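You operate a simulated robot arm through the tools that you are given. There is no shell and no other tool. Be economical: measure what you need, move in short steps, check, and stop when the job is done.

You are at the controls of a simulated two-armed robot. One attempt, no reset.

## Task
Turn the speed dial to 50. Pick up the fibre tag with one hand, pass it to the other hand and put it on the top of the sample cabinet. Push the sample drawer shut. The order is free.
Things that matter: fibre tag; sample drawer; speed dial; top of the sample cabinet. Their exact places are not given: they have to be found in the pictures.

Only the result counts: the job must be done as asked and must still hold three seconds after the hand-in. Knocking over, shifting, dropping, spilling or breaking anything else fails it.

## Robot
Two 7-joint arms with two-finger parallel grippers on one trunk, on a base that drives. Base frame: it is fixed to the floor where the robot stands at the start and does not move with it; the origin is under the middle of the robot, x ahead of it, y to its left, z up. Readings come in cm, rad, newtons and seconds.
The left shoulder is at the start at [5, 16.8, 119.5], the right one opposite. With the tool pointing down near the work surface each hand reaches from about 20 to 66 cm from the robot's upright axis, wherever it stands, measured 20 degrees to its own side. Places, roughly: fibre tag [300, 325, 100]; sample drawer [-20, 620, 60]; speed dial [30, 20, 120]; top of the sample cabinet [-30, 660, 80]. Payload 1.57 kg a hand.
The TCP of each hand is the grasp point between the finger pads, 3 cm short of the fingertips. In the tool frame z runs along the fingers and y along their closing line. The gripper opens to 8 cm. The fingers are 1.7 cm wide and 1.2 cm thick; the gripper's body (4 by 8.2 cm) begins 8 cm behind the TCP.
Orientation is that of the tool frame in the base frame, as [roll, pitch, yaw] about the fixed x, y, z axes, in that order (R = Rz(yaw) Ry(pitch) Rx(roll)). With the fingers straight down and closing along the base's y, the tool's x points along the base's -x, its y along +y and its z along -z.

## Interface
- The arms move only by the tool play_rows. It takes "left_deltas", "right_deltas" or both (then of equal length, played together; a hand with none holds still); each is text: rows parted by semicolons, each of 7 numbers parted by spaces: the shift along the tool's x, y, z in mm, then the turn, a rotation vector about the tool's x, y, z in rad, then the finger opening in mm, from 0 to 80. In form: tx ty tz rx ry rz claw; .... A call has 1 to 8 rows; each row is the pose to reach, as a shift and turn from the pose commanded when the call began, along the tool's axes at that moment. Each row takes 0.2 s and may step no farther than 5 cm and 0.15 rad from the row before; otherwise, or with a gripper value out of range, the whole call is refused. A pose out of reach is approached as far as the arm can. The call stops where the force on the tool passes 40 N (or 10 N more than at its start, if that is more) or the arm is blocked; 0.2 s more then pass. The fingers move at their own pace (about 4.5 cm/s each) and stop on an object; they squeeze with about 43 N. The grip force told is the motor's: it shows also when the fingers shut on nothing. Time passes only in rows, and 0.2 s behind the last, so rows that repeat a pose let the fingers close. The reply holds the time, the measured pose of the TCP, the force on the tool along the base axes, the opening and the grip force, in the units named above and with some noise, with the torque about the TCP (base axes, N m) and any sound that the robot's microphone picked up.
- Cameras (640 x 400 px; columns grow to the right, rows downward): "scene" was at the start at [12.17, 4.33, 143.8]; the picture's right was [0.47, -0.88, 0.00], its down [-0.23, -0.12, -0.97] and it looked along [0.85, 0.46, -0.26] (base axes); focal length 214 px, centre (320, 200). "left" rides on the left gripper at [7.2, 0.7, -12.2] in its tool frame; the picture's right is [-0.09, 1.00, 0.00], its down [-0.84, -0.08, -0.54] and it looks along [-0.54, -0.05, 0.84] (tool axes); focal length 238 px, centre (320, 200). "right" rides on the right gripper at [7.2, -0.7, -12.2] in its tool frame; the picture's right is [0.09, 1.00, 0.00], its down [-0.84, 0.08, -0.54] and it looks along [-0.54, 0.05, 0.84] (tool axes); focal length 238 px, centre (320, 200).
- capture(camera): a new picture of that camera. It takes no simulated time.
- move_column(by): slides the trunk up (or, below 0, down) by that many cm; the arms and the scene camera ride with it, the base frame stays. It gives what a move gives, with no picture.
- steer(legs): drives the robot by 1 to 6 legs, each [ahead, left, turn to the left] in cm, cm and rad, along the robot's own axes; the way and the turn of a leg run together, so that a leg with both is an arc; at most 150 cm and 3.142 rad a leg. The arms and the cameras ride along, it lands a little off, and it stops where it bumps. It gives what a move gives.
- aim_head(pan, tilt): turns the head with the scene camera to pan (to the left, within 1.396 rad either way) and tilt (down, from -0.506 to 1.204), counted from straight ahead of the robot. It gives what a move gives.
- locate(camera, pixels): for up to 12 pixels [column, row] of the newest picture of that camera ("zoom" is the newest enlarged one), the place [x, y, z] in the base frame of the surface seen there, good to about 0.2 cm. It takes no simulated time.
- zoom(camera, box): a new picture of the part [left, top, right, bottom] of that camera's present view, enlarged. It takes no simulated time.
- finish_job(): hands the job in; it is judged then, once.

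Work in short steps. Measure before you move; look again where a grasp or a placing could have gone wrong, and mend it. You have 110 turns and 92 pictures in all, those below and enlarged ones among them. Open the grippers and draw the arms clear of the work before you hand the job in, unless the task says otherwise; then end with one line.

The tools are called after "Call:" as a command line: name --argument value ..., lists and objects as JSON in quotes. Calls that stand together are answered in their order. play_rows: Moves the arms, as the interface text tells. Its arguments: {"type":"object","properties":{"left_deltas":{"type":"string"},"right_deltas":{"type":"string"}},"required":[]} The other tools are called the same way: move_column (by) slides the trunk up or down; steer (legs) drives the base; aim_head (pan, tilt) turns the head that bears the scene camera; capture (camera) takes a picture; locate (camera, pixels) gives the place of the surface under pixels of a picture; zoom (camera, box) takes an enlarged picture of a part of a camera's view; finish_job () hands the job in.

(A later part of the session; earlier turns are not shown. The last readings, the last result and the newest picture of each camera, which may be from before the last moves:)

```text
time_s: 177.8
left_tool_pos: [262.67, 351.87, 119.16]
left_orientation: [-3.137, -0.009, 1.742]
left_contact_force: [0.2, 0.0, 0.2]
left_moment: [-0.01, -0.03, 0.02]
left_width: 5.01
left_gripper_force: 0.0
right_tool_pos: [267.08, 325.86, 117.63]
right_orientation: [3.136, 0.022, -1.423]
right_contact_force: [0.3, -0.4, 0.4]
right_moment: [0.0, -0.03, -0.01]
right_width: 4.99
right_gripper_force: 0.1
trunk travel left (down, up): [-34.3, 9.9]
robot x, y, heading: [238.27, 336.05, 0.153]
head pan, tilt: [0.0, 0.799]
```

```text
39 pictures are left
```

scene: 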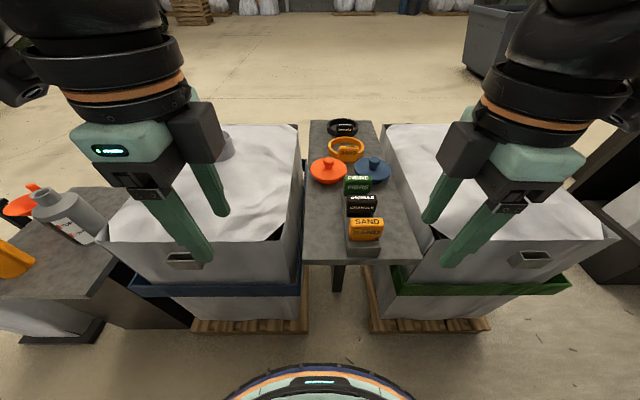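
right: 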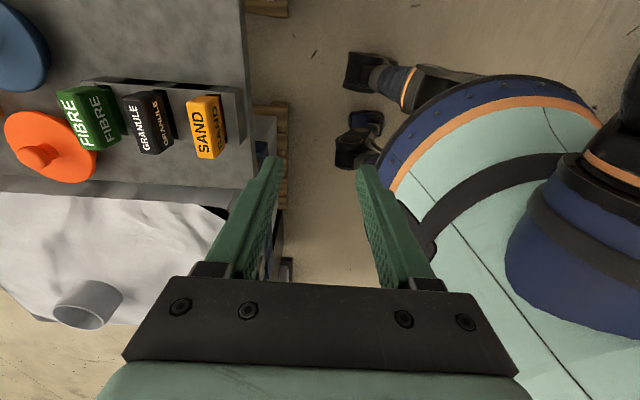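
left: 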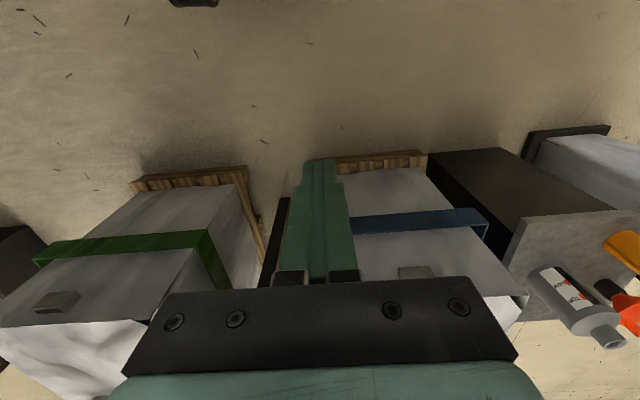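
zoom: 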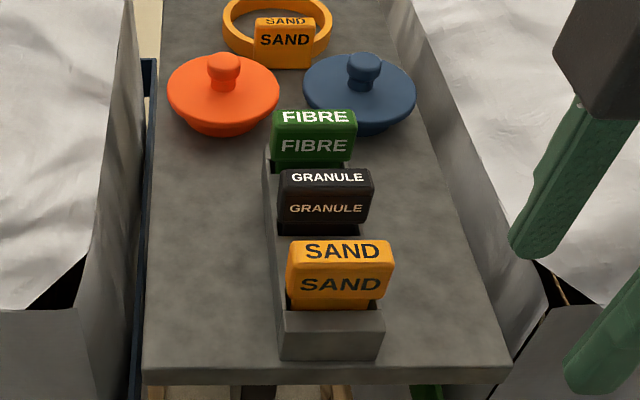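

I refine the fibre tag position from this closer view.

Call:
locate --camera "right" --pixels '[[60, 95], [78, 90], [92, 135], [74, 142], [66, 92], [82, 138], [105, 90], [120, 130], [125, 100], [140, 95]]'

Call:
locate --camera "scene" --pixels '[[352, 186], [366, 187], [352, 190], [346, 189], [369, 192]]'

Call:
zoom --camera "right" --box '[40, 70, 250, 190]'

```text
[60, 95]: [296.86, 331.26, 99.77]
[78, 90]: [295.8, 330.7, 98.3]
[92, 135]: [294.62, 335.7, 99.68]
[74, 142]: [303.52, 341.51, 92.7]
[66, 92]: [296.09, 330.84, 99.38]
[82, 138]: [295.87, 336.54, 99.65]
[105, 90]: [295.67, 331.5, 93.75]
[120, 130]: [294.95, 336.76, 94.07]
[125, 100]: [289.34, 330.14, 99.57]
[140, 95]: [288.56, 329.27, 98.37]
```

```text
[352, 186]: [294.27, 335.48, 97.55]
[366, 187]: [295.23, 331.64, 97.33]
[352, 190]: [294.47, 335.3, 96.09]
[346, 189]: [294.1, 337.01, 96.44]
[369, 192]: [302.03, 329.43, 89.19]
```

```text
3.05 times, centred on (145, 130) of right
```

zoom: 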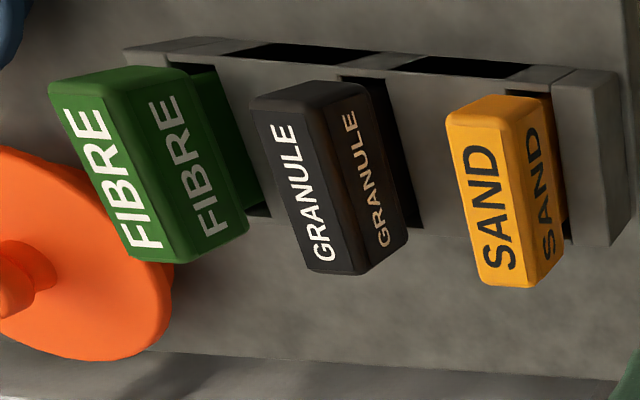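

Tag head centre ≈ (295.8, 334.1), z 95.2–99.7. I bring the right hand over its right half, still high.

Call:
play_rows --right_deltas "0 -45 0 0 0 0 50; -5 -90 10 0 0 0 50; -10 -140 20 0 0 0 50; -15 -190 30 0 0 0 50; -20 -240 45 0 0 0 50; -22 -285 60 0 0 0 50; -22 -296 60 0 0 0 50"

Call:
capture --camera "right"

Call:
capture --camera "scene"

```text
refused: row 3 steps farther than a row can; nothing moved
```

```text
37 pictures are left
```

right: 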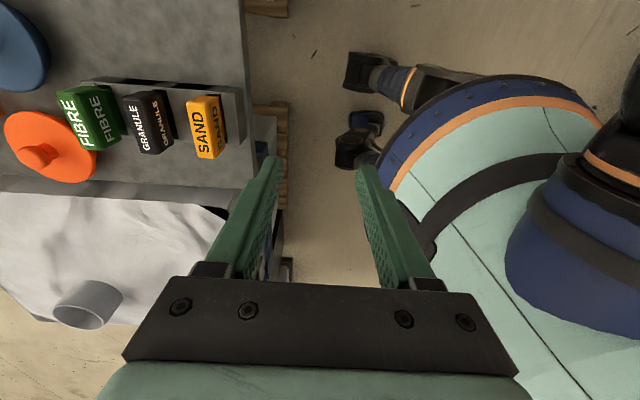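

```text
36 pictures are left
```

scene: 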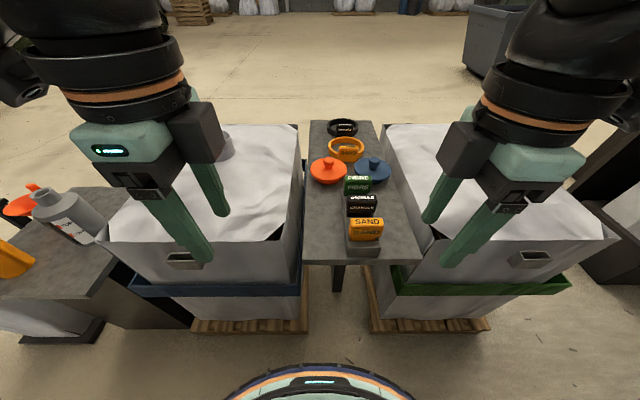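

Row length was exceeded; I redo it with smaller steps.

Call:
play_rows --right_deltas "0 -42 0 0 0 0 50; -4 -84 10 0 0 0 50; -8 -127 20 0 0 0 50; -12 -170 30 0 0 0 50; -16 -213 40 0 0 0 50; -20 -256 50 0 0 0 50; -22 -296 60 0 0 0 50; -22 -296 60 0 0 0 50"

Call:
capture --camera "right"

```text
time_s: 179.6
left_tool_pos: [262.64, 351.79, 119.28]
left_orientation: [-3.136, -0.009, 1.744]
left_contact_force: [-1.3, -0.5, -0.6]
left_moment: [0.0, -0.01, 0.0]
left_width: 5.02
left_gripper_force: 0.1
right_tool_pos: [270.65, 334.2, 111.42]
right_orientation: [3.136, 0.024, -1.424]
right_contact_force: [-0.6, -0.3, -0.5]
right_moment: [0.04, 0.03, -0.01]
right_width: 4.99
right_gripper_force: 0.1
right hand out of reach, approached as far as the arm can: row 1, 2, 3, 4, 5, 6, 7, 8
trunk travel left (down, up): [-34.3, 9.9]
robot x, y, heading: [238.09, 335.79, 0.161]
head pan, tilt: [0.0, 0.799]
```

```text
35 pictures are left
```

right: 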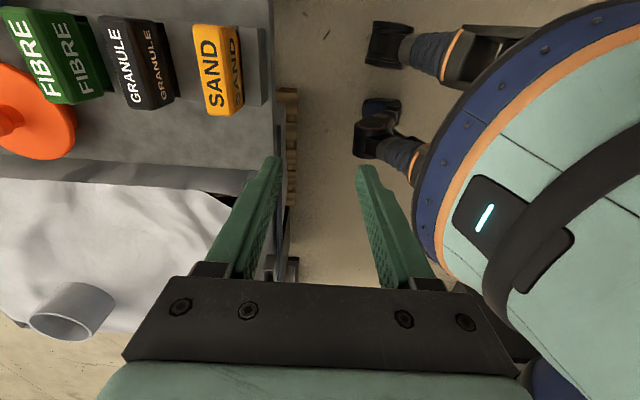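

With this wrist turn the right arm reaches its limit. New plan: the right hand grips the tag laterally in the neutral orientation, and the left takes the stem from the front with a tilted hand. I turn both wrists back.

Call:
play_rows --left_deltas "0 0 0 0 0 -0.15 50; 10 0 0 0 0 -0.3 50; 20 0 0 0 0 -0.45 50; 30 0 0 0 0 -0.6 50; 40 0 0 0 0 -0.75 50; 50 0 0 0 0 -0.9 50; 60 0 0 0 0 -1.05 50; 60 0 0 0 0 -1.2 50" --right_deltas "10 0 -10 0 0 0.15 60; 20 0 -20 0 0 0.3 78; 30 0 -20 0 0 0.45 80; 40 0 -20 0 0 0.6 80; 50 0 -20 0 0 0.75 80; 50 0 -20 0 0 0.9 80; 50 0 -20 0 0 1.05 80; 50 0 -20 0 0 1.2 80"

Call:
play_rows --left_deltas "0 0 0 0 0 -0.15 50; 0 0 0 0 0 -0.3 50; 0 0 0 0 0 -0.354 50; 0 0 0 0 0 -0.354 50" --right_deltas "0 0 0 0 0 0.15 80; 0 0 0 0 0 0.3 80; 0 0 0 0 0 0.362 80; 0 0 0 0 0 0.362 80"

```text
time_s: 181.4
left_tool_pos: [261.46, 357.58, 119.33]
left_orientation: [3.137, -0.008, 2.945]
left_contact_force: [0.0, 0.2, 1.1]
left_moment: [0.04, 0.0, 0.01]
left_width: 5.01
left_gripper_force: 0.1
right_tool_pos: [271.13, 329.59, 113.99]
right_orientation: [3.117, 0.004, -2.626]
right_contact_force: [-0.1, 0.2, -0.1]
right_moment: [0.0, -0.02, -0.03]
right_width: 8.02
right_gripper_force: 0.0
trunk travel left (down, up): [-34.3, 9.9]
robot x, y, heading: [238.48, 336.01, 0.158]
head pan, tilt: [0.0, 0.799]
```

```text
time_s: 182.4
left_tool_pos: [261.59, 357.64, 119.24]
left_orientation: [3.135, -0.006, -2.986]
left_contact_force: [0.2, 0.7, -0.4]
left_moment: [-0.03, 0.01, -0.02]
left_width: 5.01
left_gripper_force: 0.0
right_tool_pos: [270.98, 329.56, 114.0]
right_orientation: [3.12, -0.004, -2.987]
right_contact_force: [-0.6, -0.9, 0.2]
right_moment: [0.0, 0.02, 0.01]
right_width: 7.99
right_gripper_force: 0.1
trunk travel left (down, up): [-34.3, 9.9]
robot x, y, heading: [238.38, 335.61, 0.157]
head pan, tilt: [0.0, 0.799]
```

Now the right hand goes forward over the tag, staying at z≈112.

Call:
play_rows --right_deltas "-45 1 0 0 0 0 80; -90 2 0 0 0 0 80; -135 3 0 0 0 0 80; -180 4 0 0 0 0 80; -225 5 10 0 0 0 80; -252 6 20 0 0 0 80; -252 6 20 0 0 0 80"

Call:
capture --camera "right"

```text
time_s: 184.0
left_tool_pos: [261.63, 357.65, 119.27]
left_orientation: [3.133, -0.006, -2.988]
left_contact_force: [0.4, -0.4, -0.1]
left_moment: [0.0, -0.03, 0.0]
left_width: 5.02
left_gripper_force: 0.1
right_tool_pos: [296.01, 334.24, 111.95]
right_orientation: [3.118, -0.004, -2.985]
right_contact_force: [-0.1, -0.7, 0.0]
right_moment: [0.04, -0.01, -0.02]
right_width: 8.01
right_gripper_force: 0.1
trunk travel left (down, up): [-34.3, 9.9]
robot x, y, heading: [238.31, 336.01, 0.155]
head pan, tilt: [0.0, 0.799]
```

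```text
34 pictures are left
```

right: 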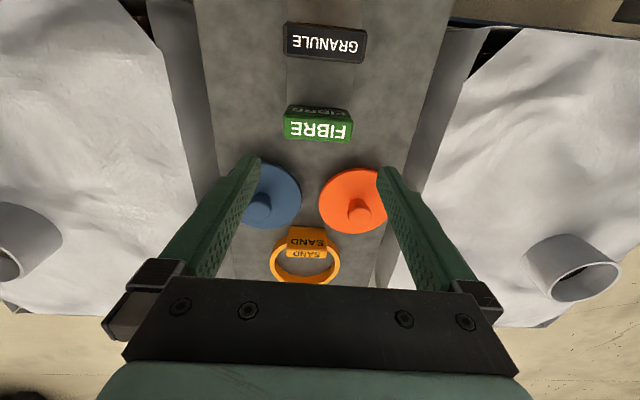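

Call:
locate --camera "right" --pixels '[[288, 120], [348, 122], [286, 138], [350, 138], [318, 120], [318, 138], [258, 205], [360, 205], [318, 113], [318, 110]]'

```text
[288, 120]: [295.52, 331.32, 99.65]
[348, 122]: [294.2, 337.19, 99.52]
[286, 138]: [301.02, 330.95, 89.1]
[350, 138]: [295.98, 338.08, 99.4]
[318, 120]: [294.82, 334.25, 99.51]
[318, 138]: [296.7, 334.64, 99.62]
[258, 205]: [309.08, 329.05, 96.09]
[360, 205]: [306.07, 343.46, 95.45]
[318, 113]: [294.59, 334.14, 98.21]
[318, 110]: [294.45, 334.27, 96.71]
```

Tag lateral centre is ~4 mm left of the TCP. I correct and descend to z≈98.5.

Call:
play_rows --right_deltas "2 4 20 0 0 0 80; 2 4 50 0 0 0 80; 2 4 80 0 0 0 80; 2 4 105 0 0 0 80; 2 4 120 0 0 0 80; 2 4 120 0 0 0 80"

Call:
capture --camera "right"

Call:
capture --camera "scene"

```text
time_s: 185.0
left_tool_pos: [261.54, 357.69, 119.28]
left_orientation: [3.133, -0.006, -2.985]
left_contact_force: [0.3, 0.3, -0.5]
left_moment: [-0.01, 0.08, 0.02]
left_width: 4.99
left_gripper_force: 0.0
right_tool_pos: [295.71, 334.6, 102.7]
right_orientation: [3.116, 0.014, -2.986]
right_contact_force: [-1.2, -1.4, 17.2]
right_moment: [-0.78, 0.14, -0.03]
right_width: 7.99
right_gripper_force: 0.1
trunk travel left (down, up): [-34.3, 9.9]
robot x, y, heading: [238.17, 335.88, 0.154]
head pan, tilt: [0.0, 0.799]
stopped in row 5 (right hand): the force on the tool passed its limit (the readings are from after the stop); the commanded pose is now the measured one
```

```text
33 pictures are left
```

right: 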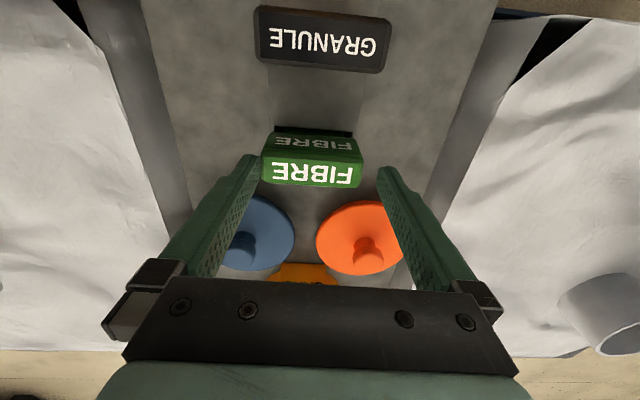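

```text
32 pictures are left
```

scene: 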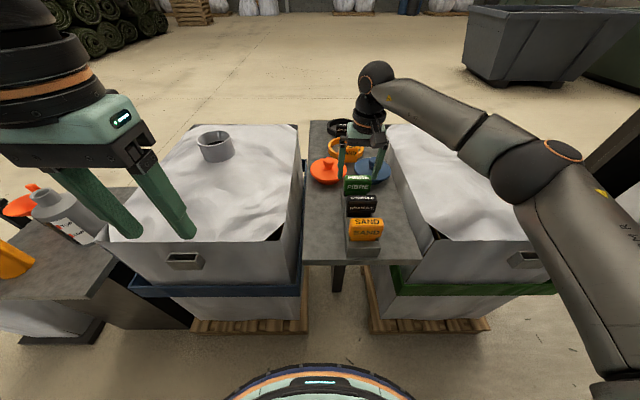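

The right finger touched the tag's end; the picture shows the tag (262–362) about 5 mm toward image-left of the finger centre (258–380). I lift, shift right 5 mm and descend.

Call:
play_rows --right_deltas "0 0 -12 0 0 0 80; 0 -5 -12 0 0 0 80; 0 -5 -5 0 0 0 80; 0 -5 8 0 0 0 80; 0 -5 20 0 0 0 80; 0 -5 35 0 0 0 80; 0 -5 40 0 0 0 80; 0 -5 40 0 0 0 80"

Call:
capture --camera "right"

```text
time_s: 186.8
left_tool_pos: [261.56, 357.74, 119.25]
left_orientation: [3.134, -0.006, -2.986]
left_contact_force: [-0.2, -0.4, 0.2]
left_moment: [0.03, -0.04, 0.0]
left_width: 4.97
left_gripper_force: 0.0
right_tool_pos: [295.8, 334.24, 98.18]
right_orientation: [3.118, 0.009, -2.986]
right_contact_force: [0.4, -0.3, -0.1]
right_moment: [0.02, -0.02, -0.03]
right_width: 8.0
right_gripper_force: 0.1
trunk travel left (down, up): [-34.3, 9.9]
robot x, y, heading: [238.42, 335.81, 0.164]
head pan, tilt: [0.0, 0.799]
```

```text
31 pictures are left
```

right: 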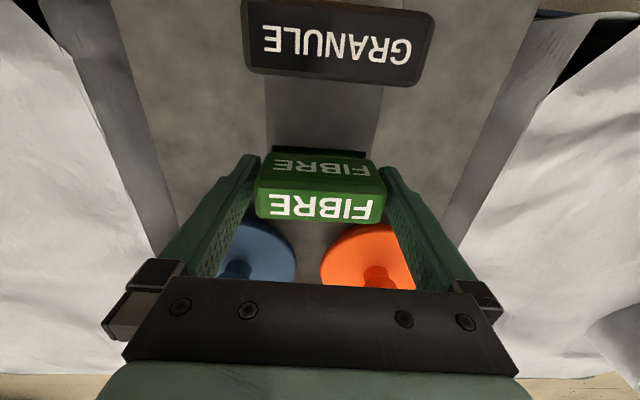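

The tag is between the fingers. I close.

Call:
play_rows --right_deltas "0 0 0 0 0 0 60; 0 0 0 0 0 0 50; 0 0 0 0 0 0 50; 0 0 0 0 0 0 50"

```text
time_s: 187.8
left_tool_pos: [261.64, 357.69, 119.33]
left_orientation: [3.131, -0.004, -2.987]
left_contact_force: [0.5, 0.7, -0.6]
left_moment: [0.0, -0.01, 0.03]
left_width: 4.99
left_gripper_force: 0.1
right_tool_pos: [295.81, 334.34, 98.1]
right_orientation: [3.117, 0.011, -2.987]
right_contact_force: [0.2, -0.2, 0.5]
right_moment: [-0.12, -0.04, 0.04]
right_width: 7.34
right_gripper_force: 42.9
trunk travel left (down, up): [-34.3, 9.9]
robot x, y, heading: [238.24, 335.78, 0.156]
head pan, tilt: [0.0, 0.799]
```

Gripped at width 7.3. I lift straight up 14 cm.

Call:
play_rows --right_deltas "0 0 -10 0 0 0 50; 0 0 -25 0 0 0 50; 0 0 -45 0 0 0 50; 0 0 -70 0 0 0 50; 0 0 -100 0 0 0 50; 0 0 -130 0 0 0 50; 0 0 -150 0 0 0 50"

Call:
capture --camera "scene"

```text
time_s: 189.4
left_tool_pos: [261.69, 357.72, 119.25]
left_orientation: [3.134, -0.005, -2.987]
left_contact_force: [0.4, -0.5, 0.1]
left_moment: [0.0, 0.01, -0.01]
left_width: 5.02
left_gripper_force: 0.0
right_tool_pos: [295.73, 333.88, 113.22]
right_orientation: [3.116, 0.008, -2.986]
right_contact_force: [0.5, -0.1, -1.6]
right_moment: [-0.01, -0.01, 0.01]
right_width: 7.32
right_gripper_force: 42.5
trunk travel left (down, up): [-34.3, 9.9]
robot x, y, heading: [238.79, 335.53, 0.157]
head pan, tilt: [0.0, 0.799]
```

```text
30 pictures are left
```

scene: 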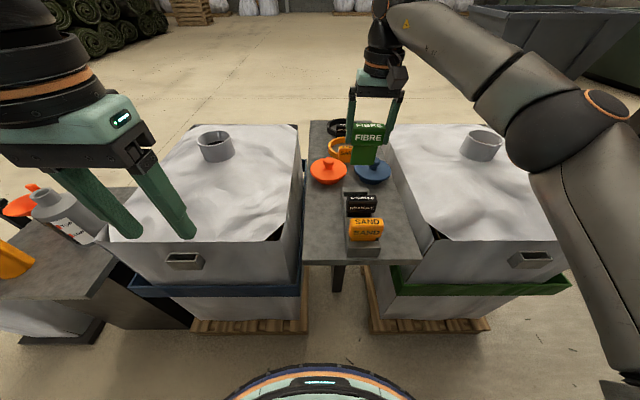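

Tag lifted. I drive back 50 cm to free space, then zoom on the held tag.

Call:
steer --legs '[[-50, 0, 0]]'

Call:
play_rows --right_deltas "25 0 -30 0 0 0 50; 50 0 -60 0 0 0 50; 70 0 -90 0 0 0 50; 70 0 -90 0 0 0 50"

Call:
aim_head --pan 0.0 --tilt 0.5

Call:
capture --camera "scene"

```text
time_s: 192.4
left_tool_pos: [212.14, 349.84, 119.23]
left_orientation: [3.132, -0.006, -2.984]
left_contact_force: [0.0, -0.8, -0.9]
left_moment: [-0.03, 0.04, 0.03]
left_width: 4.99
left_gripper_force: 0.0
right_tool_pos: [246.2, 326.19, 113.19]
right_orientation: [3.117, 0.011, -2.984]
right_contact_force: [-0.5, 0.0, -0.6]
right_moment: [-0.04, -0.06, 0.03]
right_width: 7.35
right_gripper_force: 42.5
trunk travel left (down, up): [-34.3, 9.9]
robot x, y, heading: [189.23, 327.82, 0.158]
head pan, tilt: [0.0, 0.799]
```

```text
time_s: 193.4
left_tool_pos: [212.1, 349.78, 119.29]
left_orientation: [3.133, -0.008, -2.984]
left_contact_force: [0.8, -0.3, -0.2]
left_moment: [0.0, -0.02, -0.04]
left_width: 4.98
left_gripper_force: 0.0
right_tool_pos: [239.35, 324.99, 122.17]
right_orientation: [3.118, 0.007, -2.983]
right_contact_force: [0.2, -0.2, -1.2]
right_moment: [0.0, 0.01, 0.03]
right_width: 7.31
right_gripper_force: 43.1
trunk travel left (down, up): [-34.3, 9.9]
robot x, y, heading: [188.87, 327.89, 0.161]
head pan, tilt: [0.0, 0.799]
```

```text
time_s: 194.2
left_tool_pos: [212.1, 349.9, 119.29]
left_orientation: [3.132, -0.006, -2.982]
left_contact_force: [0.5, -0.7, -0.2]
left_moment: [0.02, 0.02, -0.02]
left_width: 5.0
left_gripper_force: 0.0
right_tool_pos: [239.2, 324.98, 122.21]
right_orientation: [3.118, 0.009, -2.983]
right_contact_force: [-0.7, -0.3, -0.6]
right_moment: [-0.03, 0.01, 0.02]
right_width: 7.31
right_gripper_force: 43.0
trunk travel left (down, up): [-34.3, 9.9]
robot x, y, heading: [188.78, 327.67, 0.158]
head pan, tilt: [0.0, 0.499]
```

```text
29 pictures are left
```

scene: 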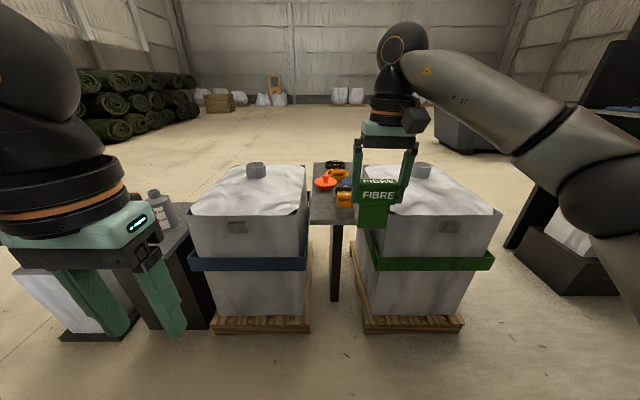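

Call:
zoom --camera "scene" --box '[330, 130, 434, 242]'

Call:
locate --camera "scene" --pixels '[[361, 182], [397, 182], [380, 195], [362, 207], [387, 208], [362, 225], [385, 225], [375, 215], [379, 179], [360, 203]]'

```text
3.57 times, centred on (382, 186) of scene
```

zoom: 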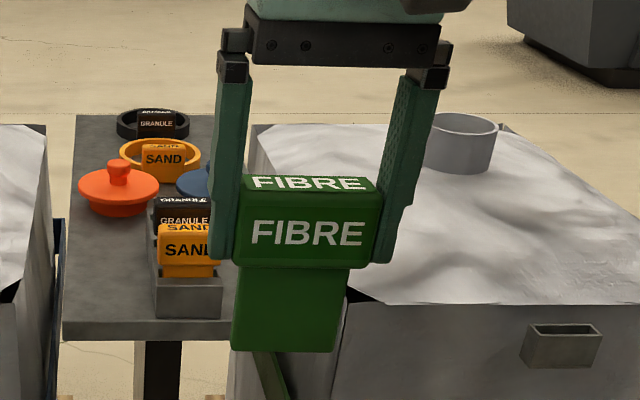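

```text
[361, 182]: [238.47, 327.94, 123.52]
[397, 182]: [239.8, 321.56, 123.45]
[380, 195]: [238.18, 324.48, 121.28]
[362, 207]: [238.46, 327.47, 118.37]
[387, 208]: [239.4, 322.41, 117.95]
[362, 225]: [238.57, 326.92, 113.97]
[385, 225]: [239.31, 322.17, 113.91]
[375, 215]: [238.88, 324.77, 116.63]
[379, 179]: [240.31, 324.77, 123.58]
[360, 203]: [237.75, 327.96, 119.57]
```

Stem spans z 113.2–119, ~5.8 cm wide. I shift the tag toward the midline with the right hand while pitching the left hand forward, staying well clear.

Call:
play_rows --left_deltas "-5 -5 0 0 -0.14 0 60; -10 -10 -5 0 -0.28 0 70; -15 -15 -10 0 -0.42 0 80; -20 -20 -15 0 -0.56 0 80; -25 -25 -20 0 -0.7 0 80; -30 -30 -25 0 -0.84 0 80; -30 -30 -25 0 -0.95 0 80" --right_deltas "0 15 0 0 0 0 50; 0 30 0 0 0 0 50; 0 45 0 0 0 0 50; 0 60 0 0 0 0 50; 0 75 0 0 0 0 50; 0 90 0 0 0 0 50; 0 100 0 0 0 0 50"

```text
time_s: 195.8
left_tool_pos: [216.41, 347.45, 122.58]
left_orientation: [-3.129, 0.915, -2.957]
left_contact_force: [-0.1, 0.0, -0.3]
left_moment: [0.03, 0.0, -0.01]
left_width: 7.97
left_gripper_force: 0.1
left hand out of reach, approached as far as the arm can: row 7
right_tool_pos: [237.78, 334.71, 122.52]
right_orientation: [3.117, 0.009, -2.984]
right_contact_force: [-0.7, 0.0, -0.6]
right_moment: [0.0, 0.02, 0.01]
right_width: 7.33
right_gripper_force: 42.9
trunk travel left (down, up): [-34.3, 9.9]
robot x, y, heading: [189.02, 327.87, 0.16]
head pan, tilt: [0.0, 0.499]
```

Now the left hand to the pre-grasp point in front of the stem.

Call:
play_rows --left_deltas "-8 -33 15 0 -0.03 0 80; -20 -66 32 0 -0.035 0 80; -35 -100 52 0 -0.035 0 80; -50 -131 72 0 -0.035 0 80; -64 -161 91 0 -0.035 0 80; -64 -161 91 0 -0.035 0 80"

Call:
capture --camera "left"

Call:
capture --camera "scene"

```text
time_s: 197.2
left_tool_pos: [222.66, 343.09, 124.0]
left_orientation: [3.128, 0.98, -2.997]
left_contact_force: [0.1, 0.1, 0.3]
left_moment: [-0.02, 0.0, 0.02]
left_width: 8.01
left_gripper_force: 0.1
left hand out of reach, approached as far as the arm can: row 2, 3, 4, 5, 6
right_tool_pos: [237.57, 334.67, 122.56]
right_orientation: [3.116, 0.01, -2.984]
right_contact_force: [1.1, -0.1, -1.6]
right_moment: [-0.03, 0.01, 0.02]
right_width: 7.33
right_gripper_force: 43.3
trunk travel left (down, up): [-34.3, 9.9]
robot x, y, heading: [188.73, 327.52, 0.162]
head pan, tilt: [0.0, 0.499]
```

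```text
27 pictures are left
```

left: 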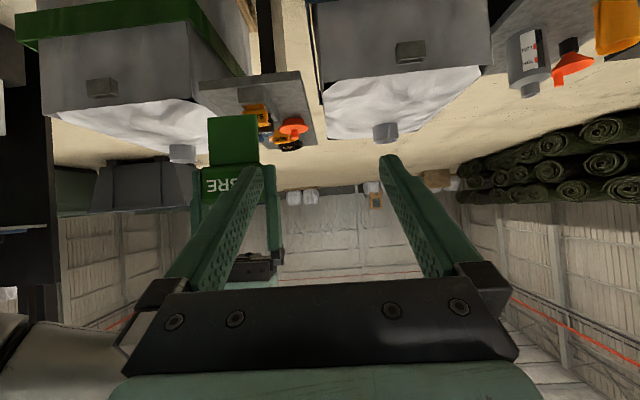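

```text
26 pictures are left
```

scene: 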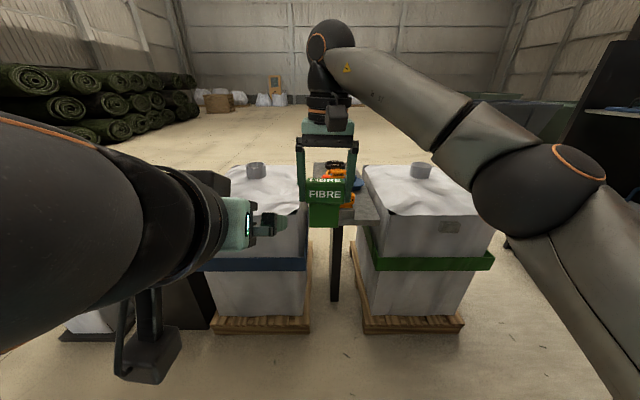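

The left arm is too folded inward there; I move the tag farther out and left with the right hand.

Call:
play_rows --right_deltas "-22 26 0 0 0 0 50; -44 52 0 0 0 0 50; -66 78 0 0 0 0 50; -87 107 0 0 0 0 50; -87 107 0 0 0 0 50"

```text
time_s: 198.4
left_tool_pos: [222.58, 343.23, 123.96]
left_orientation: [3.129, 0.979, -2.995]
left_contact_force: [-0.5, 0.4, -0.3]
left_moment: [0.0, -0.01, -0.01]
left_width: 7.99
left_gripper_force: 0.1
right_tool_pos: [238.08, 341.39, 118.91]
right_orientation: [3.12, 0.009, -2.984]
right_contact_force: [-0.1, 0.6, -0.7]
right_moment: [-0.02, 0.0, -0.02]
right_width: 7.34
right_gripper_force: 43.3
right hand out of reach, approached as far as the arm can: row 1, 2, 3, 4, 5
trunk travel left (down, up): [-34.3, 9.9]
robot x, y, heading: [189.08, 327.9, 0.16]
head pan, tilt: [0.0, 0.499]
```

The right hand reaches less far when high; I lower it and try a bit farther out.

Call:
play_rows --right_deltas "0 0 35 0 0 0 50; 0 0 70 0 0 0 50; -20 0 75 0 0 0 50; -40 0 75 0 0 0 50; -40 0 75 0 0 0 50" --left_deltas "0 0 0 0 0 0 80; 0 30 0 0 0 0 80; 0 40 0 0 0 0 80; 0 40 0 0 0 0 80; 0 40 0 0 0 0 80"

```text
time_s: 199.6
left_tool_pos: [221.94, 346.93, 123.99]
left_orientation: [3.127, 0.978, -2.997]
left_contact_force: [-0.1, 0.1, 0.3]
left_moment: [0.01, -0.02, 0.04]
left_width: 8.0
left_gripper_force: 0.1
right_tool_pos: [241.23, 341.55, 111.18]
right_orientation: [3.116, 0.008, -2.985]
right_contact_force: [0.5, -0.9, -1.0]
right_moment: [0.01, 0.02, -0.01]
right_width: 7.32
right_gripper_force: 42.7
right hand out of reach, approached as far as the arm can: row 4, 5
trunk travel left (down, up): [-34.3, 9.9]
robot x, y, heading: [188.69, 328.09, 0.159]
head pan, tilt: [0.0, 0.499]
```

Tag now at fwd 54, left 5, z 111. I try the left pre-grasp again.

Call:
play_rows --left_deltas "10 -17 34 0 0 0 80; 22 -34 68 0 0 0 80; 33 -51 102 0 0 0 80; 45 -68 136 0 0 0 80; 56 -85 168 0 0 0 80; 56 -85 168 0 0 0 80"

Call:
capture --camera "left"

```text
time_s: 201.0
left_tool_pos: [232.99, 344.8, 110.48]
left_orientation: [3.131, 0.98, -2.997]
left_contact_force: [0.4, -0.2, 0.0]
left_moment: [0.04, -0.03, 0.03]
left_width: 7.97
left_gripper_force: 0.0
left hand out of reach, approached as far as the arm can: row 3, 4, 5, 6
right_tool_pos: [241.15, 341.43, 111.33]
right_orientation: [3.116, 0.011, -2.984]
right_contact_force: [1.6, -0.5, -0.2]
right_moment: [0.02, -0.01, 0.01]
right_width: 7.31
right_gripper_force: 42.8
trunk travel left (down, up): [-34.3, 9.9]
robot x, y, heading: [188.77, 327.99, 0.155]
head pan, tilt: [0.0, 0.499]
```

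```text
25 pictures are left
```

left: 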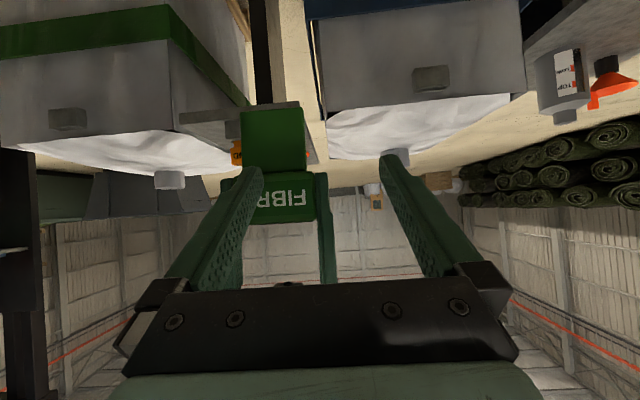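

The left hand is limited laterally about 4.5 cm short, but pointing it inward by 0.4 rad puts it right in line. I yaw both hands by −0.4 rad.

Call:
play_rows --left_deltas "0 -4 2 0.083 0 0.056 80; 0 -8 4 0.166 0 0.111 80; 0 -12 6 0.249 0 0.167 80; 0 -17 9 0.332 0 0.223 80; 0 -17 9 0.332 0 0.223 80" --right_deltas "0 0 0 0 0 0.1 50; 0 0 0 0 0 0.2 50; 0 0 0 0 0 0.3 50; 0 0 0 0 0 0.4 50; 0 0 0 0 0 0.4 50"

Call:
capture --camera "left"

```text
time_s: 202.2
left_tool_pos: [234.25, 343.04, 109.94]
left_orientation: [3.128, 0.975, 2.885]
left_contact_force: [0.3, -0.1, -0.1]
left_moment: [0.02, 0.03, -0.01]
left_width: 8.03
left_gripper_force: 0.1
right_tool_pos: [241.23, 341.46, 111.19]
right_orientation: [3.115, -0.002, 2.898]
right_contact_force: [0.1, 0.1, -0.8]
right_moment: [0.04, -0.05, -0.02]
right_width: 7.33
right_gripper_force: 42.9
trunk travel left (down, up): [-34.3, 9.9]
robot x, y, heading: [188.94, 327.52, 0.158]
head pan, tilt: [0.0, 0.499]
```

```text
24 pictures are left
```

left: 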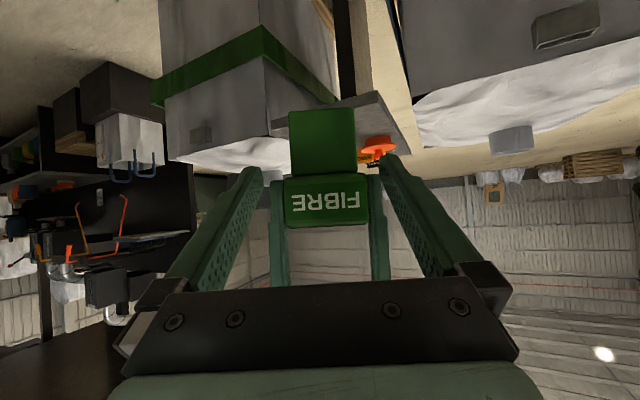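

Now aligned: stem (290–355) centred between the fingertips. I locate it for the final approach.

Call:
locate --camera "left" --pixels '[[322, 112], [322, 140], [322, 168], [293, 140], [352, 140], [325, 200], [290, 200], [362, 200]]'

```text
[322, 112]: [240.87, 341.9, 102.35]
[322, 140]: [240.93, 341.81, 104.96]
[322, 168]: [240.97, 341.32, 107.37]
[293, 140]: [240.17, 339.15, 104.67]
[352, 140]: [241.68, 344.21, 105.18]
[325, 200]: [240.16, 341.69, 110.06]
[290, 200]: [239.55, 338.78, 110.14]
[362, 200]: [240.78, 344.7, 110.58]
```

Approach along the tool axis by 91 mm.

Call:
play_rows --left_deltas "0 3 25 0 0 0 80; 0 4 50 0 0 0 80; 0 4 75 0 0 0 80; 0 4 90 0 0 0 80; 0 4 90 0 0 0 80"

Call:
capture --camera "left"

Call:
capture --camera "scene"

```text
time_s: 203.4
left_tool_pos: [241.13, 342.29, 105.15]
left_orientation: [3.13, 0.975, 2.886]
left_contact_force: [0.5, 0.5, 0.3]
left_moment: [-0.01, 0.02, -0.02]
left_width: 8.01
left_gripper_force: 0.1
left hand out of reach, approached as far as the arm can: row 4, 5
right_tool_pos: [241.28, 341.37, 111.41]
right_orientation: [3.115, -0.002, 2.898]
right_contact_force: [-0.2, 0.2, -0.8]
right_moment: [-0.04, -0.02, 0.0]
right_width: 7.35
right_gripper_force: 42.5
trunk travel left (down, up): [-34.3, 9.9]
robot x, y, heading: [188.58, 327.51, 0.158]
head pan, tilt: [0.0, 0.499]
```

```text
23 pictures are left
```

left: 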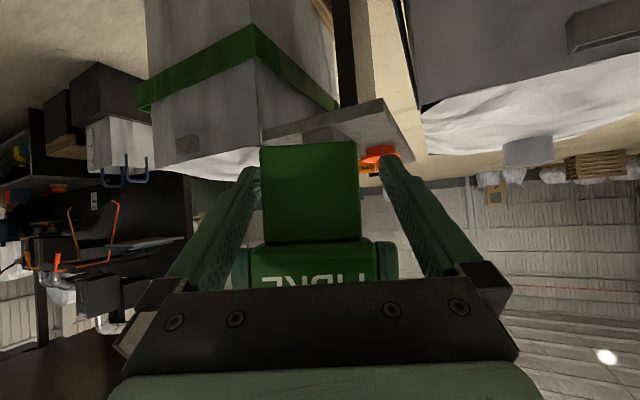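

```text
22 pictures are left
```

scene: 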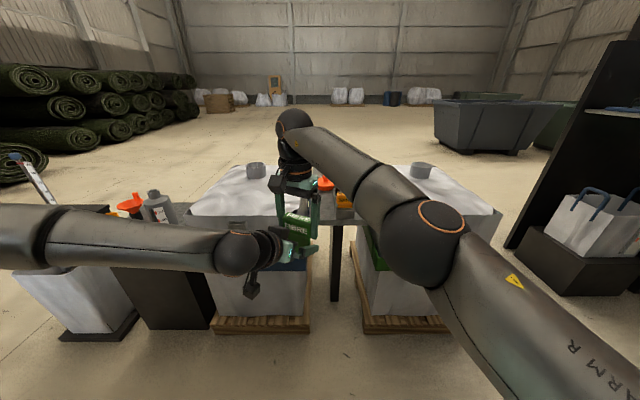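

The left hand sits ~6 mm left of stem centre; I move the tag 6 mm left with the right hand, then close the left fingers.

Call:
play_rows --left_deltas "0 0 0 0 0 0 80; 0 0 0 0 0 0 80; 0 0 0 0 0 0 65; 0 0 0 0 0 0 50; 0 0 0 0 0 0 40; 0 0 0 0 0 0 40; 0 0 0 0 0 0 40" --right_deltas "3 3 0 0 0 0 50; 3 6 0 0 0 0 50; 3 6 0 0 0 0 50; 3 6 0 0 0 0 50; 3 6 0 0 0 0 50; 3 6 0 0 0 0 50; 3 6 0 0 0 0 50"

Call:
capture --camera "left"

```text
time_s: 205.0
left_tool_pos: [240.95, 342.13, 105.18]
left_orientation: [3.13, 0.976, 2.884]
left_contact_force: [-3.7, -16.1, -0.1]
left_moment: [0.62, -0.16, 0.12]
left_width: 5.93
left_gripper_force: 42.9
right_tool_pos: [241.06, 341.82, 111.35]
right_orientation: [3.111, -0.002, 2.902]
right_contact_force: [4.6, 16.5, 0.5]
right_moment: [0.36, -0.06, -0.12]
right_width: 7.3
right_gripper_force: 43.1
right hand out of reach, approached as far as the arm can: row 2, 3, 4, 5, 6, 7
trunk travel left (down, up): [-34.3, 9.9]
robot x, y, heading: [189.15, 328.28, 0.156]
head pan, tilt: [0.0, 0.499]
```

```text
21 pictures are left
```

left: 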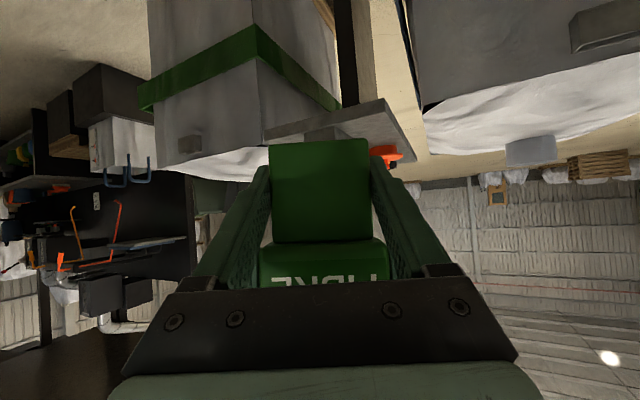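

Both hands hold it (left width 5.93). I open the right hand and lift it straight away.

Call:
play_rows --right_deltas "0 0 0 0 0 0 65; 0 0 0 0 0 0 80; 0 0 0 0 0 0 80; 0 0 -20 0 0 0 80; 0 0 -45 0 0 0 80; 0 0 -75 0 0 0 80; 0 -20 -90 0 0 0 80"

Call:
capture --camera "scene"

```text
time_s: 206.6
left_tool_pos: [241.15, 342.39, 104.98]
left_orientation: [3.135, 0.972, 2.895]
left_contact_force: [0.1, -0.6, -0.4]
left_moment: [0.0, 0.01, 0.0]
left_width: 5.99
left_gripper_force: 43.1
right_tool_pos: [239.37, 339.53, 119.37]
right_orientation: [3.117, 0.0, 2.897]
right_contact_force: [0.3, 0.1, -0.3]
right_moment: [-0.04, 0.0, 0.01]
right_width: 7.97
right_gripper_force: 0.2
right hand out of reach, approached as far as the arm can: row 4, 5, 6, 7
trunk travel left (down, up): [-34.3, 9.9]
robot x, y, heading: [188.96, 327.76, 0.16]
head pan, tilt: [0.0, 0.499]
```

```text
20 pictures are left
```

scene: 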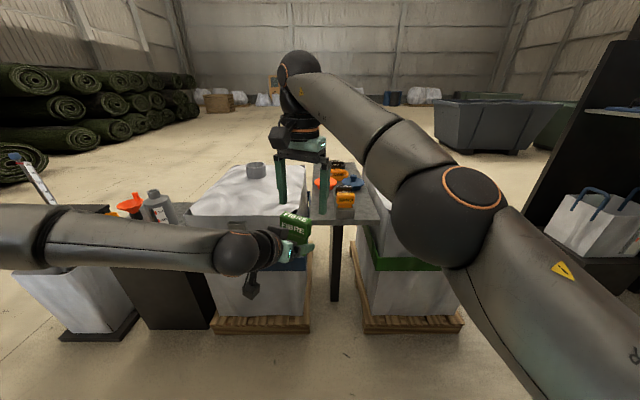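

The left hand holds the tag. I move the right hand off to the right and retract the left a bit for travel.

Call:
play_rows --right_deltas "0 -40 0 0 0 0 80; 0 -80 0 0 0 -0.1 80; 0 -120 0 0 0 -0.2 80; 20 -160 0 0 0 -0.3 80; 50 -195 0 0 0 -0.4 80; 90 -215 0 0 0 -0.4 80; 130 -225 0 0 0 -0.4 80" --left_deltas "0 0 0 0 0 0 40; 0 0 0 0 0 0 40; 0 10 -10 -0.083 0 -0.056 40; 0 25 -25 -0.166 0 -0.111 40; 0 40 -40 -0.249 0 -0.167 40; 0 55 -55 -0.332 0 -0.223 40; -10 70 -70 -0.332 0 -0.223 40"

Call:
capture --camera "left"

```text
time_s: 208.2
left_tool_pos: [237.7, 350.25, 109.88]
left_orientation: [3.127, 0.978, -2.997]
left_contact_force: [0.6, 0.1, -1.1]
left_moment: [0.01, 0.0, -0.02]
left_width: 5.98
left_gripper_force: 42.9
right_tool_pos: [221.21, 320.71, 118.79]
right_orientation: [3.117, 0.011, -2.984]
right_contact_force: [-0.7, -0.6, 0.5]
right_moment: [0.02, -0.03, -0.02]
right_width: 8.01
right_gripper_force: 0.1
trunk travel left (down, up): [-34.3, 9.9]
robot x, y, heading: [188.58, 328.03, 0.161]
head pan, tilt: [0.0, 0.499]
```

```text
19 pictures are left
```

left: 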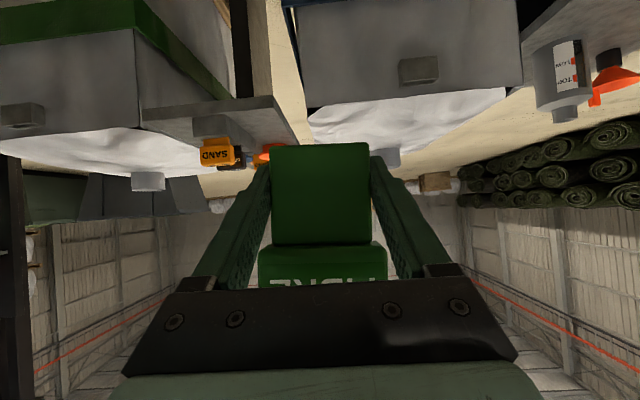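

Grip is firm. I drive back: turn north, up the aisle to y≈545, then sidestep west to the cabinet.

Call:
steer --legs '[[0, 0, 1.41], [110, 0, 0], [108, 0, 0], [0, 100, 0], [0, 95, 0]]'

Call:
aim_head --pan 0.1 --tilt 0.6

Call:
capture --camera "scene"

```text
time_s: 231.9
left_tool_pos: [-24.14, 596.96, 109.89]
left_orientation: [3.128, 0.979, -1.574]
left_contact_force: [-0.2, 0.3, 0.4]
left_moment: [-0.01, 0.02, -0.01]
left_width: 5.96
left_gripper_force: 42.8
right_tool_pos: [2.66, 576.21, 118.8]
right_orientation: [3.117, 0.008, -1.565]
right_contact_force: [-0.5, -0.3, 0.5]
right_moment: [0.0, -0.05, 0.02]
right_width: 8.01
right_gripper_force: 0.0
trunk travel left (down, up): [-34.3, 9.9]
robot x, y, heading: [-9.2, 545.18, 1.585]
head pan, tilt: [0.0, 0.499]
```

```text
time_s: 232.5
left_tool_pos: [-24.09, 597.05, 109.93]
left_orientation: [3.126, 0.98, -1.575]
left_contact_force: [0.6, 0.1, -0.1]
left_moment: [-0.01, -0.02, -0.01]
left_width: 5.93
left_gripper_force: 43.0
right_tool_pos: [2.6, 576.14, 118.84]
right_orientation: [3.115, 0.01, -1.564]
right_contact_force: [0.5, -0.3, -0.9]
right_moment: [0.01, -0.03, 0.01]
right_width: 7.98
right_gripper_force: 0.1
trunk travel left (down, up): [-34.3, 9.9]
robot x, y, heading: [-9.32, 545.22, 1.581]
head pan, tilt: [0.099, 0.6]
```

```text
18 pictures are left
```

scene: 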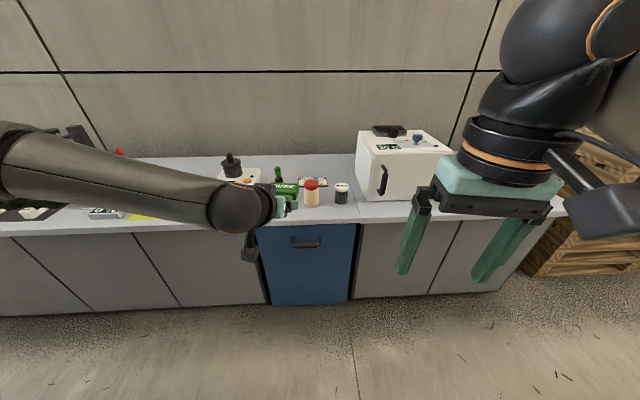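

I zoom on the cabinet top to pick the free spot.

Call:
steer --legs '[[0, 0, 0.145]]'

Call:
zoom --camera "scene" --box '[240, 140, 380, 230]'

```text
time_s: 233.6
left_tool_pos: [-31.24, 594.35, 109.89]
left_orientation: [3.128, 0.979, -1.433]
left_contact_force: [0.5, -0.5, -0.3]
left_moment: [0.01, -0.01, 0.01]
left_width: 5.93
left_gripper_force: 43.3
right_tool_pos: [-1.84, 577.59, 118.81]
right_orientation: [3.117, 0.009, -1.423]
right_contact_force: [-0.5, 0.0, -0.4]
right_moment: [-0.02, 0.01, -0.01]
right_width: 7.99
right_gripper_force: 0.2
trunk travel left (down, up): [-34.3, 9.9]
robot x, y, heading: [-9.17, 545.27, 1.721]
head pan, tilt: [0.099, 0.6]
```

```text
4.44 times, centred on (310, 185) of scene
```

zoom: 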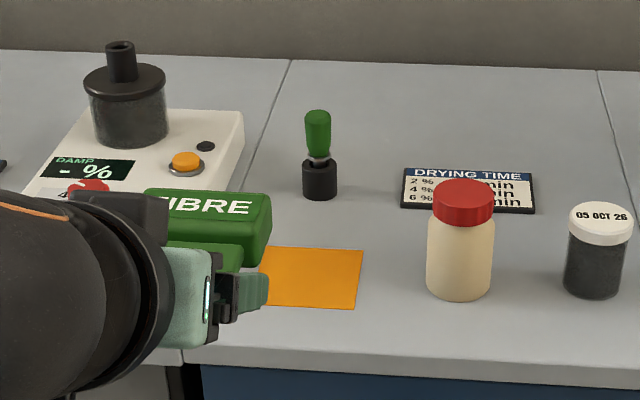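

Call:
locate --camera "zoom" --pixels '[[318, 195], [318, 115], [362, 255], [358, 305], [430, 285], [490, 290], [404, 205], [533, 210], [395, 240], [530, 270], [566, 285], [330, 345]]'

```text
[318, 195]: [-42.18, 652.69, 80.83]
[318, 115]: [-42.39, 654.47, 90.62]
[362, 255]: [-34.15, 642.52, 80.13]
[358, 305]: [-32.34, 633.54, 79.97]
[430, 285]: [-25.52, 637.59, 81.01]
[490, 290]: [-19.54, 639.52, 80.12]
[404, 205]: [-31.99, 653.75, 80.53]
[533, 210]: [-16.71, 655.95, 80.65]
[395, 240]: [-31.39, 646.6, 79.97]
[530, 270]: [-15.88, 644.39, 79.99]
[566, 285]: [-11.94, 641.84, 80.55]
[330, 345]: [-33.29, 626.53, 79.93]
```

Chosen spot: (−34.5, 646.5), bare surface behind the orange patch, left of the jar. I raise the right hand and drive ahead 46 and right 4.6.

Call:
play_rows --right_deltas "0 -20 -40 0 0 0 80; 0 -40 -80 0 0 0 80; 0 -50 -120 0 0 0 80; 0 -50 -150 0 0 0 80"

Call:
steer --legs '[[46, -4.6, 0]]'

Call:
move_column --by -14

Call:
aim_head --pan 0.3 --tilt 0.9

Call:
capture --camera "scene"

```text
time_s: 234.6
left_tool_pos: [-31.46, 594.23, 109.92]
left_orientation: [3.13, 0.98, -1.432]
left_contact_force: [-0.3, -0.2, 0.6]
left_moment: [-0.01, 0.01, 0.0]
left_width: 5.91
left_gripper_force: 42.6
right_tool_pos: [3.44, 578.11, 133.79]
right_orientation: [3.115, 0.009, -1.421]
right_contact_force: [0.2, -0.8, -1.0]
right_moment: [0.02, -0.01, -0.03]
right_width: 8.0
right_gripper_force: 0.0
trunk travel left (down, up): [-34.3, 9.9]
robot x, y, heading: [-9.15, 544.97, 1.719]
head pan, tilt: [0.099, 0.6]
```

```text
time_s: 237.3
left_tool_pos: [-33.64, 639.32, 110.01]
left_orientation: [3.128, 0.976, -1.432]
left_contact_force: [0.3, -0.1, 0.9]
left_moment: [-0.02, 0.02, 0.01]
left_width: 5.96
left_gripper_force: 42.7
right_tool_pos: [1.16, 623.07, 133.82]
right_orientation: [3.116, 0.008, -1.419]
right_contact_force: [-0.1, -0.9, -0.1]
right_moment: [-0.01, -0.03, -0.04]
right_width: 7.99
right_gripper_force: 0.1
trunk travel left (down, up): [-34.3, 9.9]
robot x, y, heading: [-11.35, 590.1, 1.72]
head pan, tilt: [0.099, 0.6]
```

```text
time_s: 238.9
left_tool_pos: [-33.52, 639.33, 95.92]
left_orientation: [3.126, 0.979, -1.43]
left_contact_force: [-0.7, -0.5, 0.8]
left_moment: [-0.02, 0.02, 0.0]
left_width: 5.95
left_gripper_force: 42.9
right_tool_pos: [1.05, 623.05, 119.69]
right_orientation: [3.117, 0.01, -1.419]
right_contact_force: [-0.1, -0.3, -0.1]
right_moment: [-0.01, 0.02, 0.0]
right_width: 7.98
right_gripper_force: 0.0
trunk travel left (down, up): [-20.3, 23.9]
robot x, y, heading: [-11.39, 590.2, 1.72]
head pan, tilt: [0.099, 0.6]
```

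```text
time_s: 239.7
left_tool_pos: [-33.68, 639.21, 95.92]
left_orientation: [3.128, 0.979, -1.431]
left_contact_force: [0.1, 0.0, 0.2]
left_moment: [-0.03, -0.01, 0.02]
left_width: 5.93
left_gripper_force: 43.3
right_tool_pos: [1.29, 623.14, 119.67]
right_orientation: [3.117, 0.009, -1.42]
right_contact_force: [-0.6, -0.7, 0.7]
right_moment: [-0.02, -0.01, -0.03]
right_width: 7.99
right_gripper_force: 0.1
trunk travel left (down, up): [-20.3, 23.9]
robot x, y, heading: [-11.69, 590.14, 1.723]
head pan, tilt: [0.3, 0.901]
```

```text
16 pictures are left
```

scene: 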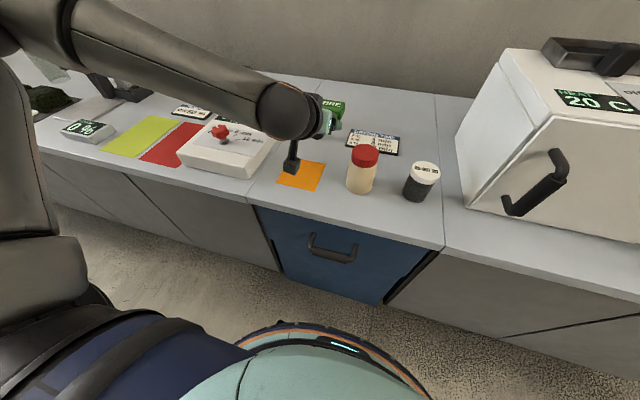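

I extend the left arm 7 cm forward at this height, still above everything.

Call:
play_rows --left_deltas "-10 0 15 0 0 0 40; -20 -1 30 0 0 0 40; -30 -2 45 0 0 0 40; -40 -2 60 0 0 0 40; -40 -2 60 0 0 0 40"

Call:
capture --camera "left"

```text
time_s: 240.9
left_tool_pos: [-34.52, 646.33, 95.75]
left_orientation: [3.126, 0.978, -1.434]
left_contact_force: [-0.4, -0.1, -0.1]
left_moment: [-0.04, 0.03, 0.02]
left_width: 5.94
left_gripper_force: 43.2
right_tool_pos: [1.24, 623.06, 119.81]
right_orientation: [3.117, 0.009, -1.418]
right_contact_force: [-0.4, -0.3, 0.5]
right_moment: [0.0, 0.03, 0.04]
right_width: 7.98
right_gripper_force: 0.0
trunk travel left (down, up): [-20.3, 23.9]
robot x, y, heading: [-11.45, 589.89, 1.723]
head pan, tilt: [0.3, 0.901]
```

```text
15 pictures are left
```

left: 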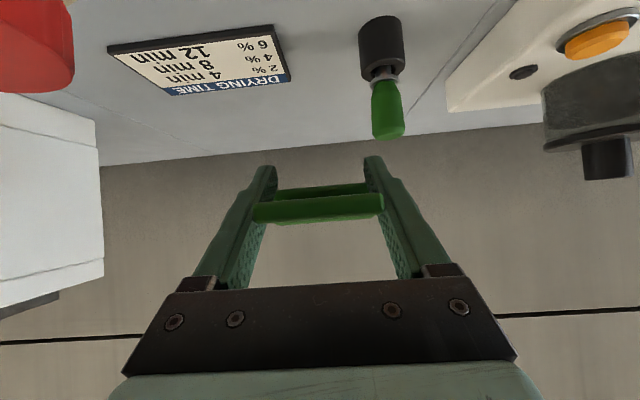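

The tag seems to have pivoted in the grip; I zoom from the scene camera to see its attitude.

Call:
zoom --camera "scene" --box '[270, 60, 400, 150]'

Call:
zoom --camera "left" --box '[220, 140, 420, 265]'

```text
4.44 times, centred on (335, 105) of scene
```

zoom: 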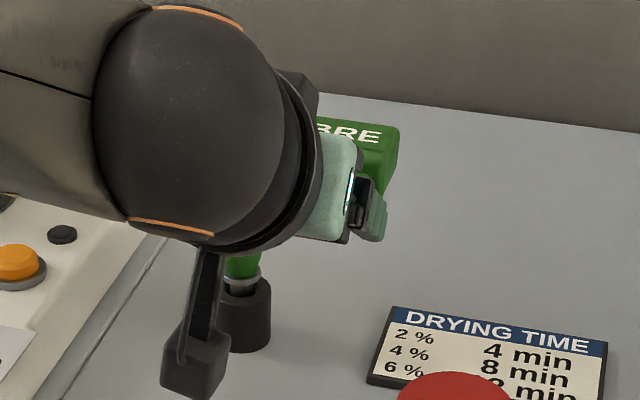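

```text
3.20 times, centred on (320, 202) of left
```

zoom: 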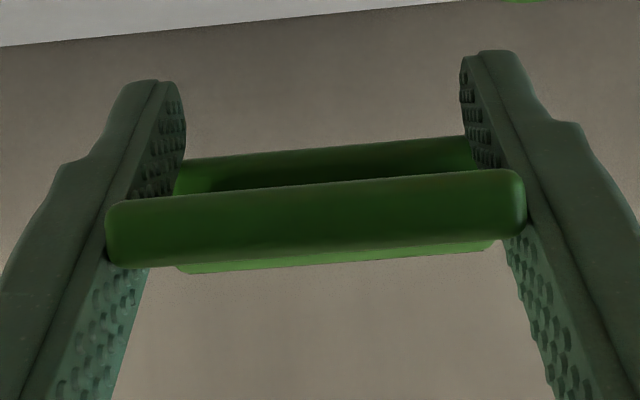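

Call:
zoom --camera "scene" --box '[325, 75, 365, 115]'

Call:
locate --camera "scene" --pixels '[[346, 88], [343, 93], [337, 90], [350, 95], [348, 100], [352, 88], [340, 86], [353, 108]]'

Call:
locate --camera "left" --pixels '[[320, 205], [258, 212], [380, 202], [320, 190], [320, 220], [320, 197], [320, 213]]'

```text
10.00 times, centred on (345, 95) of scene
```

zoom: 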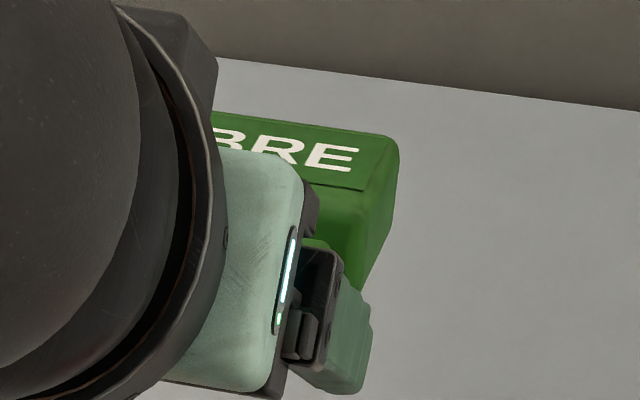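

```text
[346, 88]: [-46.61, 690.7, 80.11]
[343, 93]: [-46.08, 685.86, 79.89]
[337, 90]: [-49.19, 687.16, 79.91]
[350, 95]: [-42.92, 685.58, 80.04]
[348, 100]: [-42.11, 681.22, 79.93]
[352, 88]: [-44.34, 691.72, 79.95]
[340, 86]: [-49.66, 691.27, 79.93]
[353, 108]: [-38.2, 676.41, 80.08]
```

```text
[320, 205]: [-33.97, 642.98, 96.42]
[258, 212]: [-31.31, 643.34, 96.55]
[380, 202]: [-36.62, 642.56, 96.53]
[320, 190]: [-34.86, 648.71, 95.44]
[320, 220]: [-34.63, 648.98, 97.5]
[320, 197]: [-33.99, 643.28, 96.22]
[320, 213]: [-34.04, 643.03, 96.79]
```

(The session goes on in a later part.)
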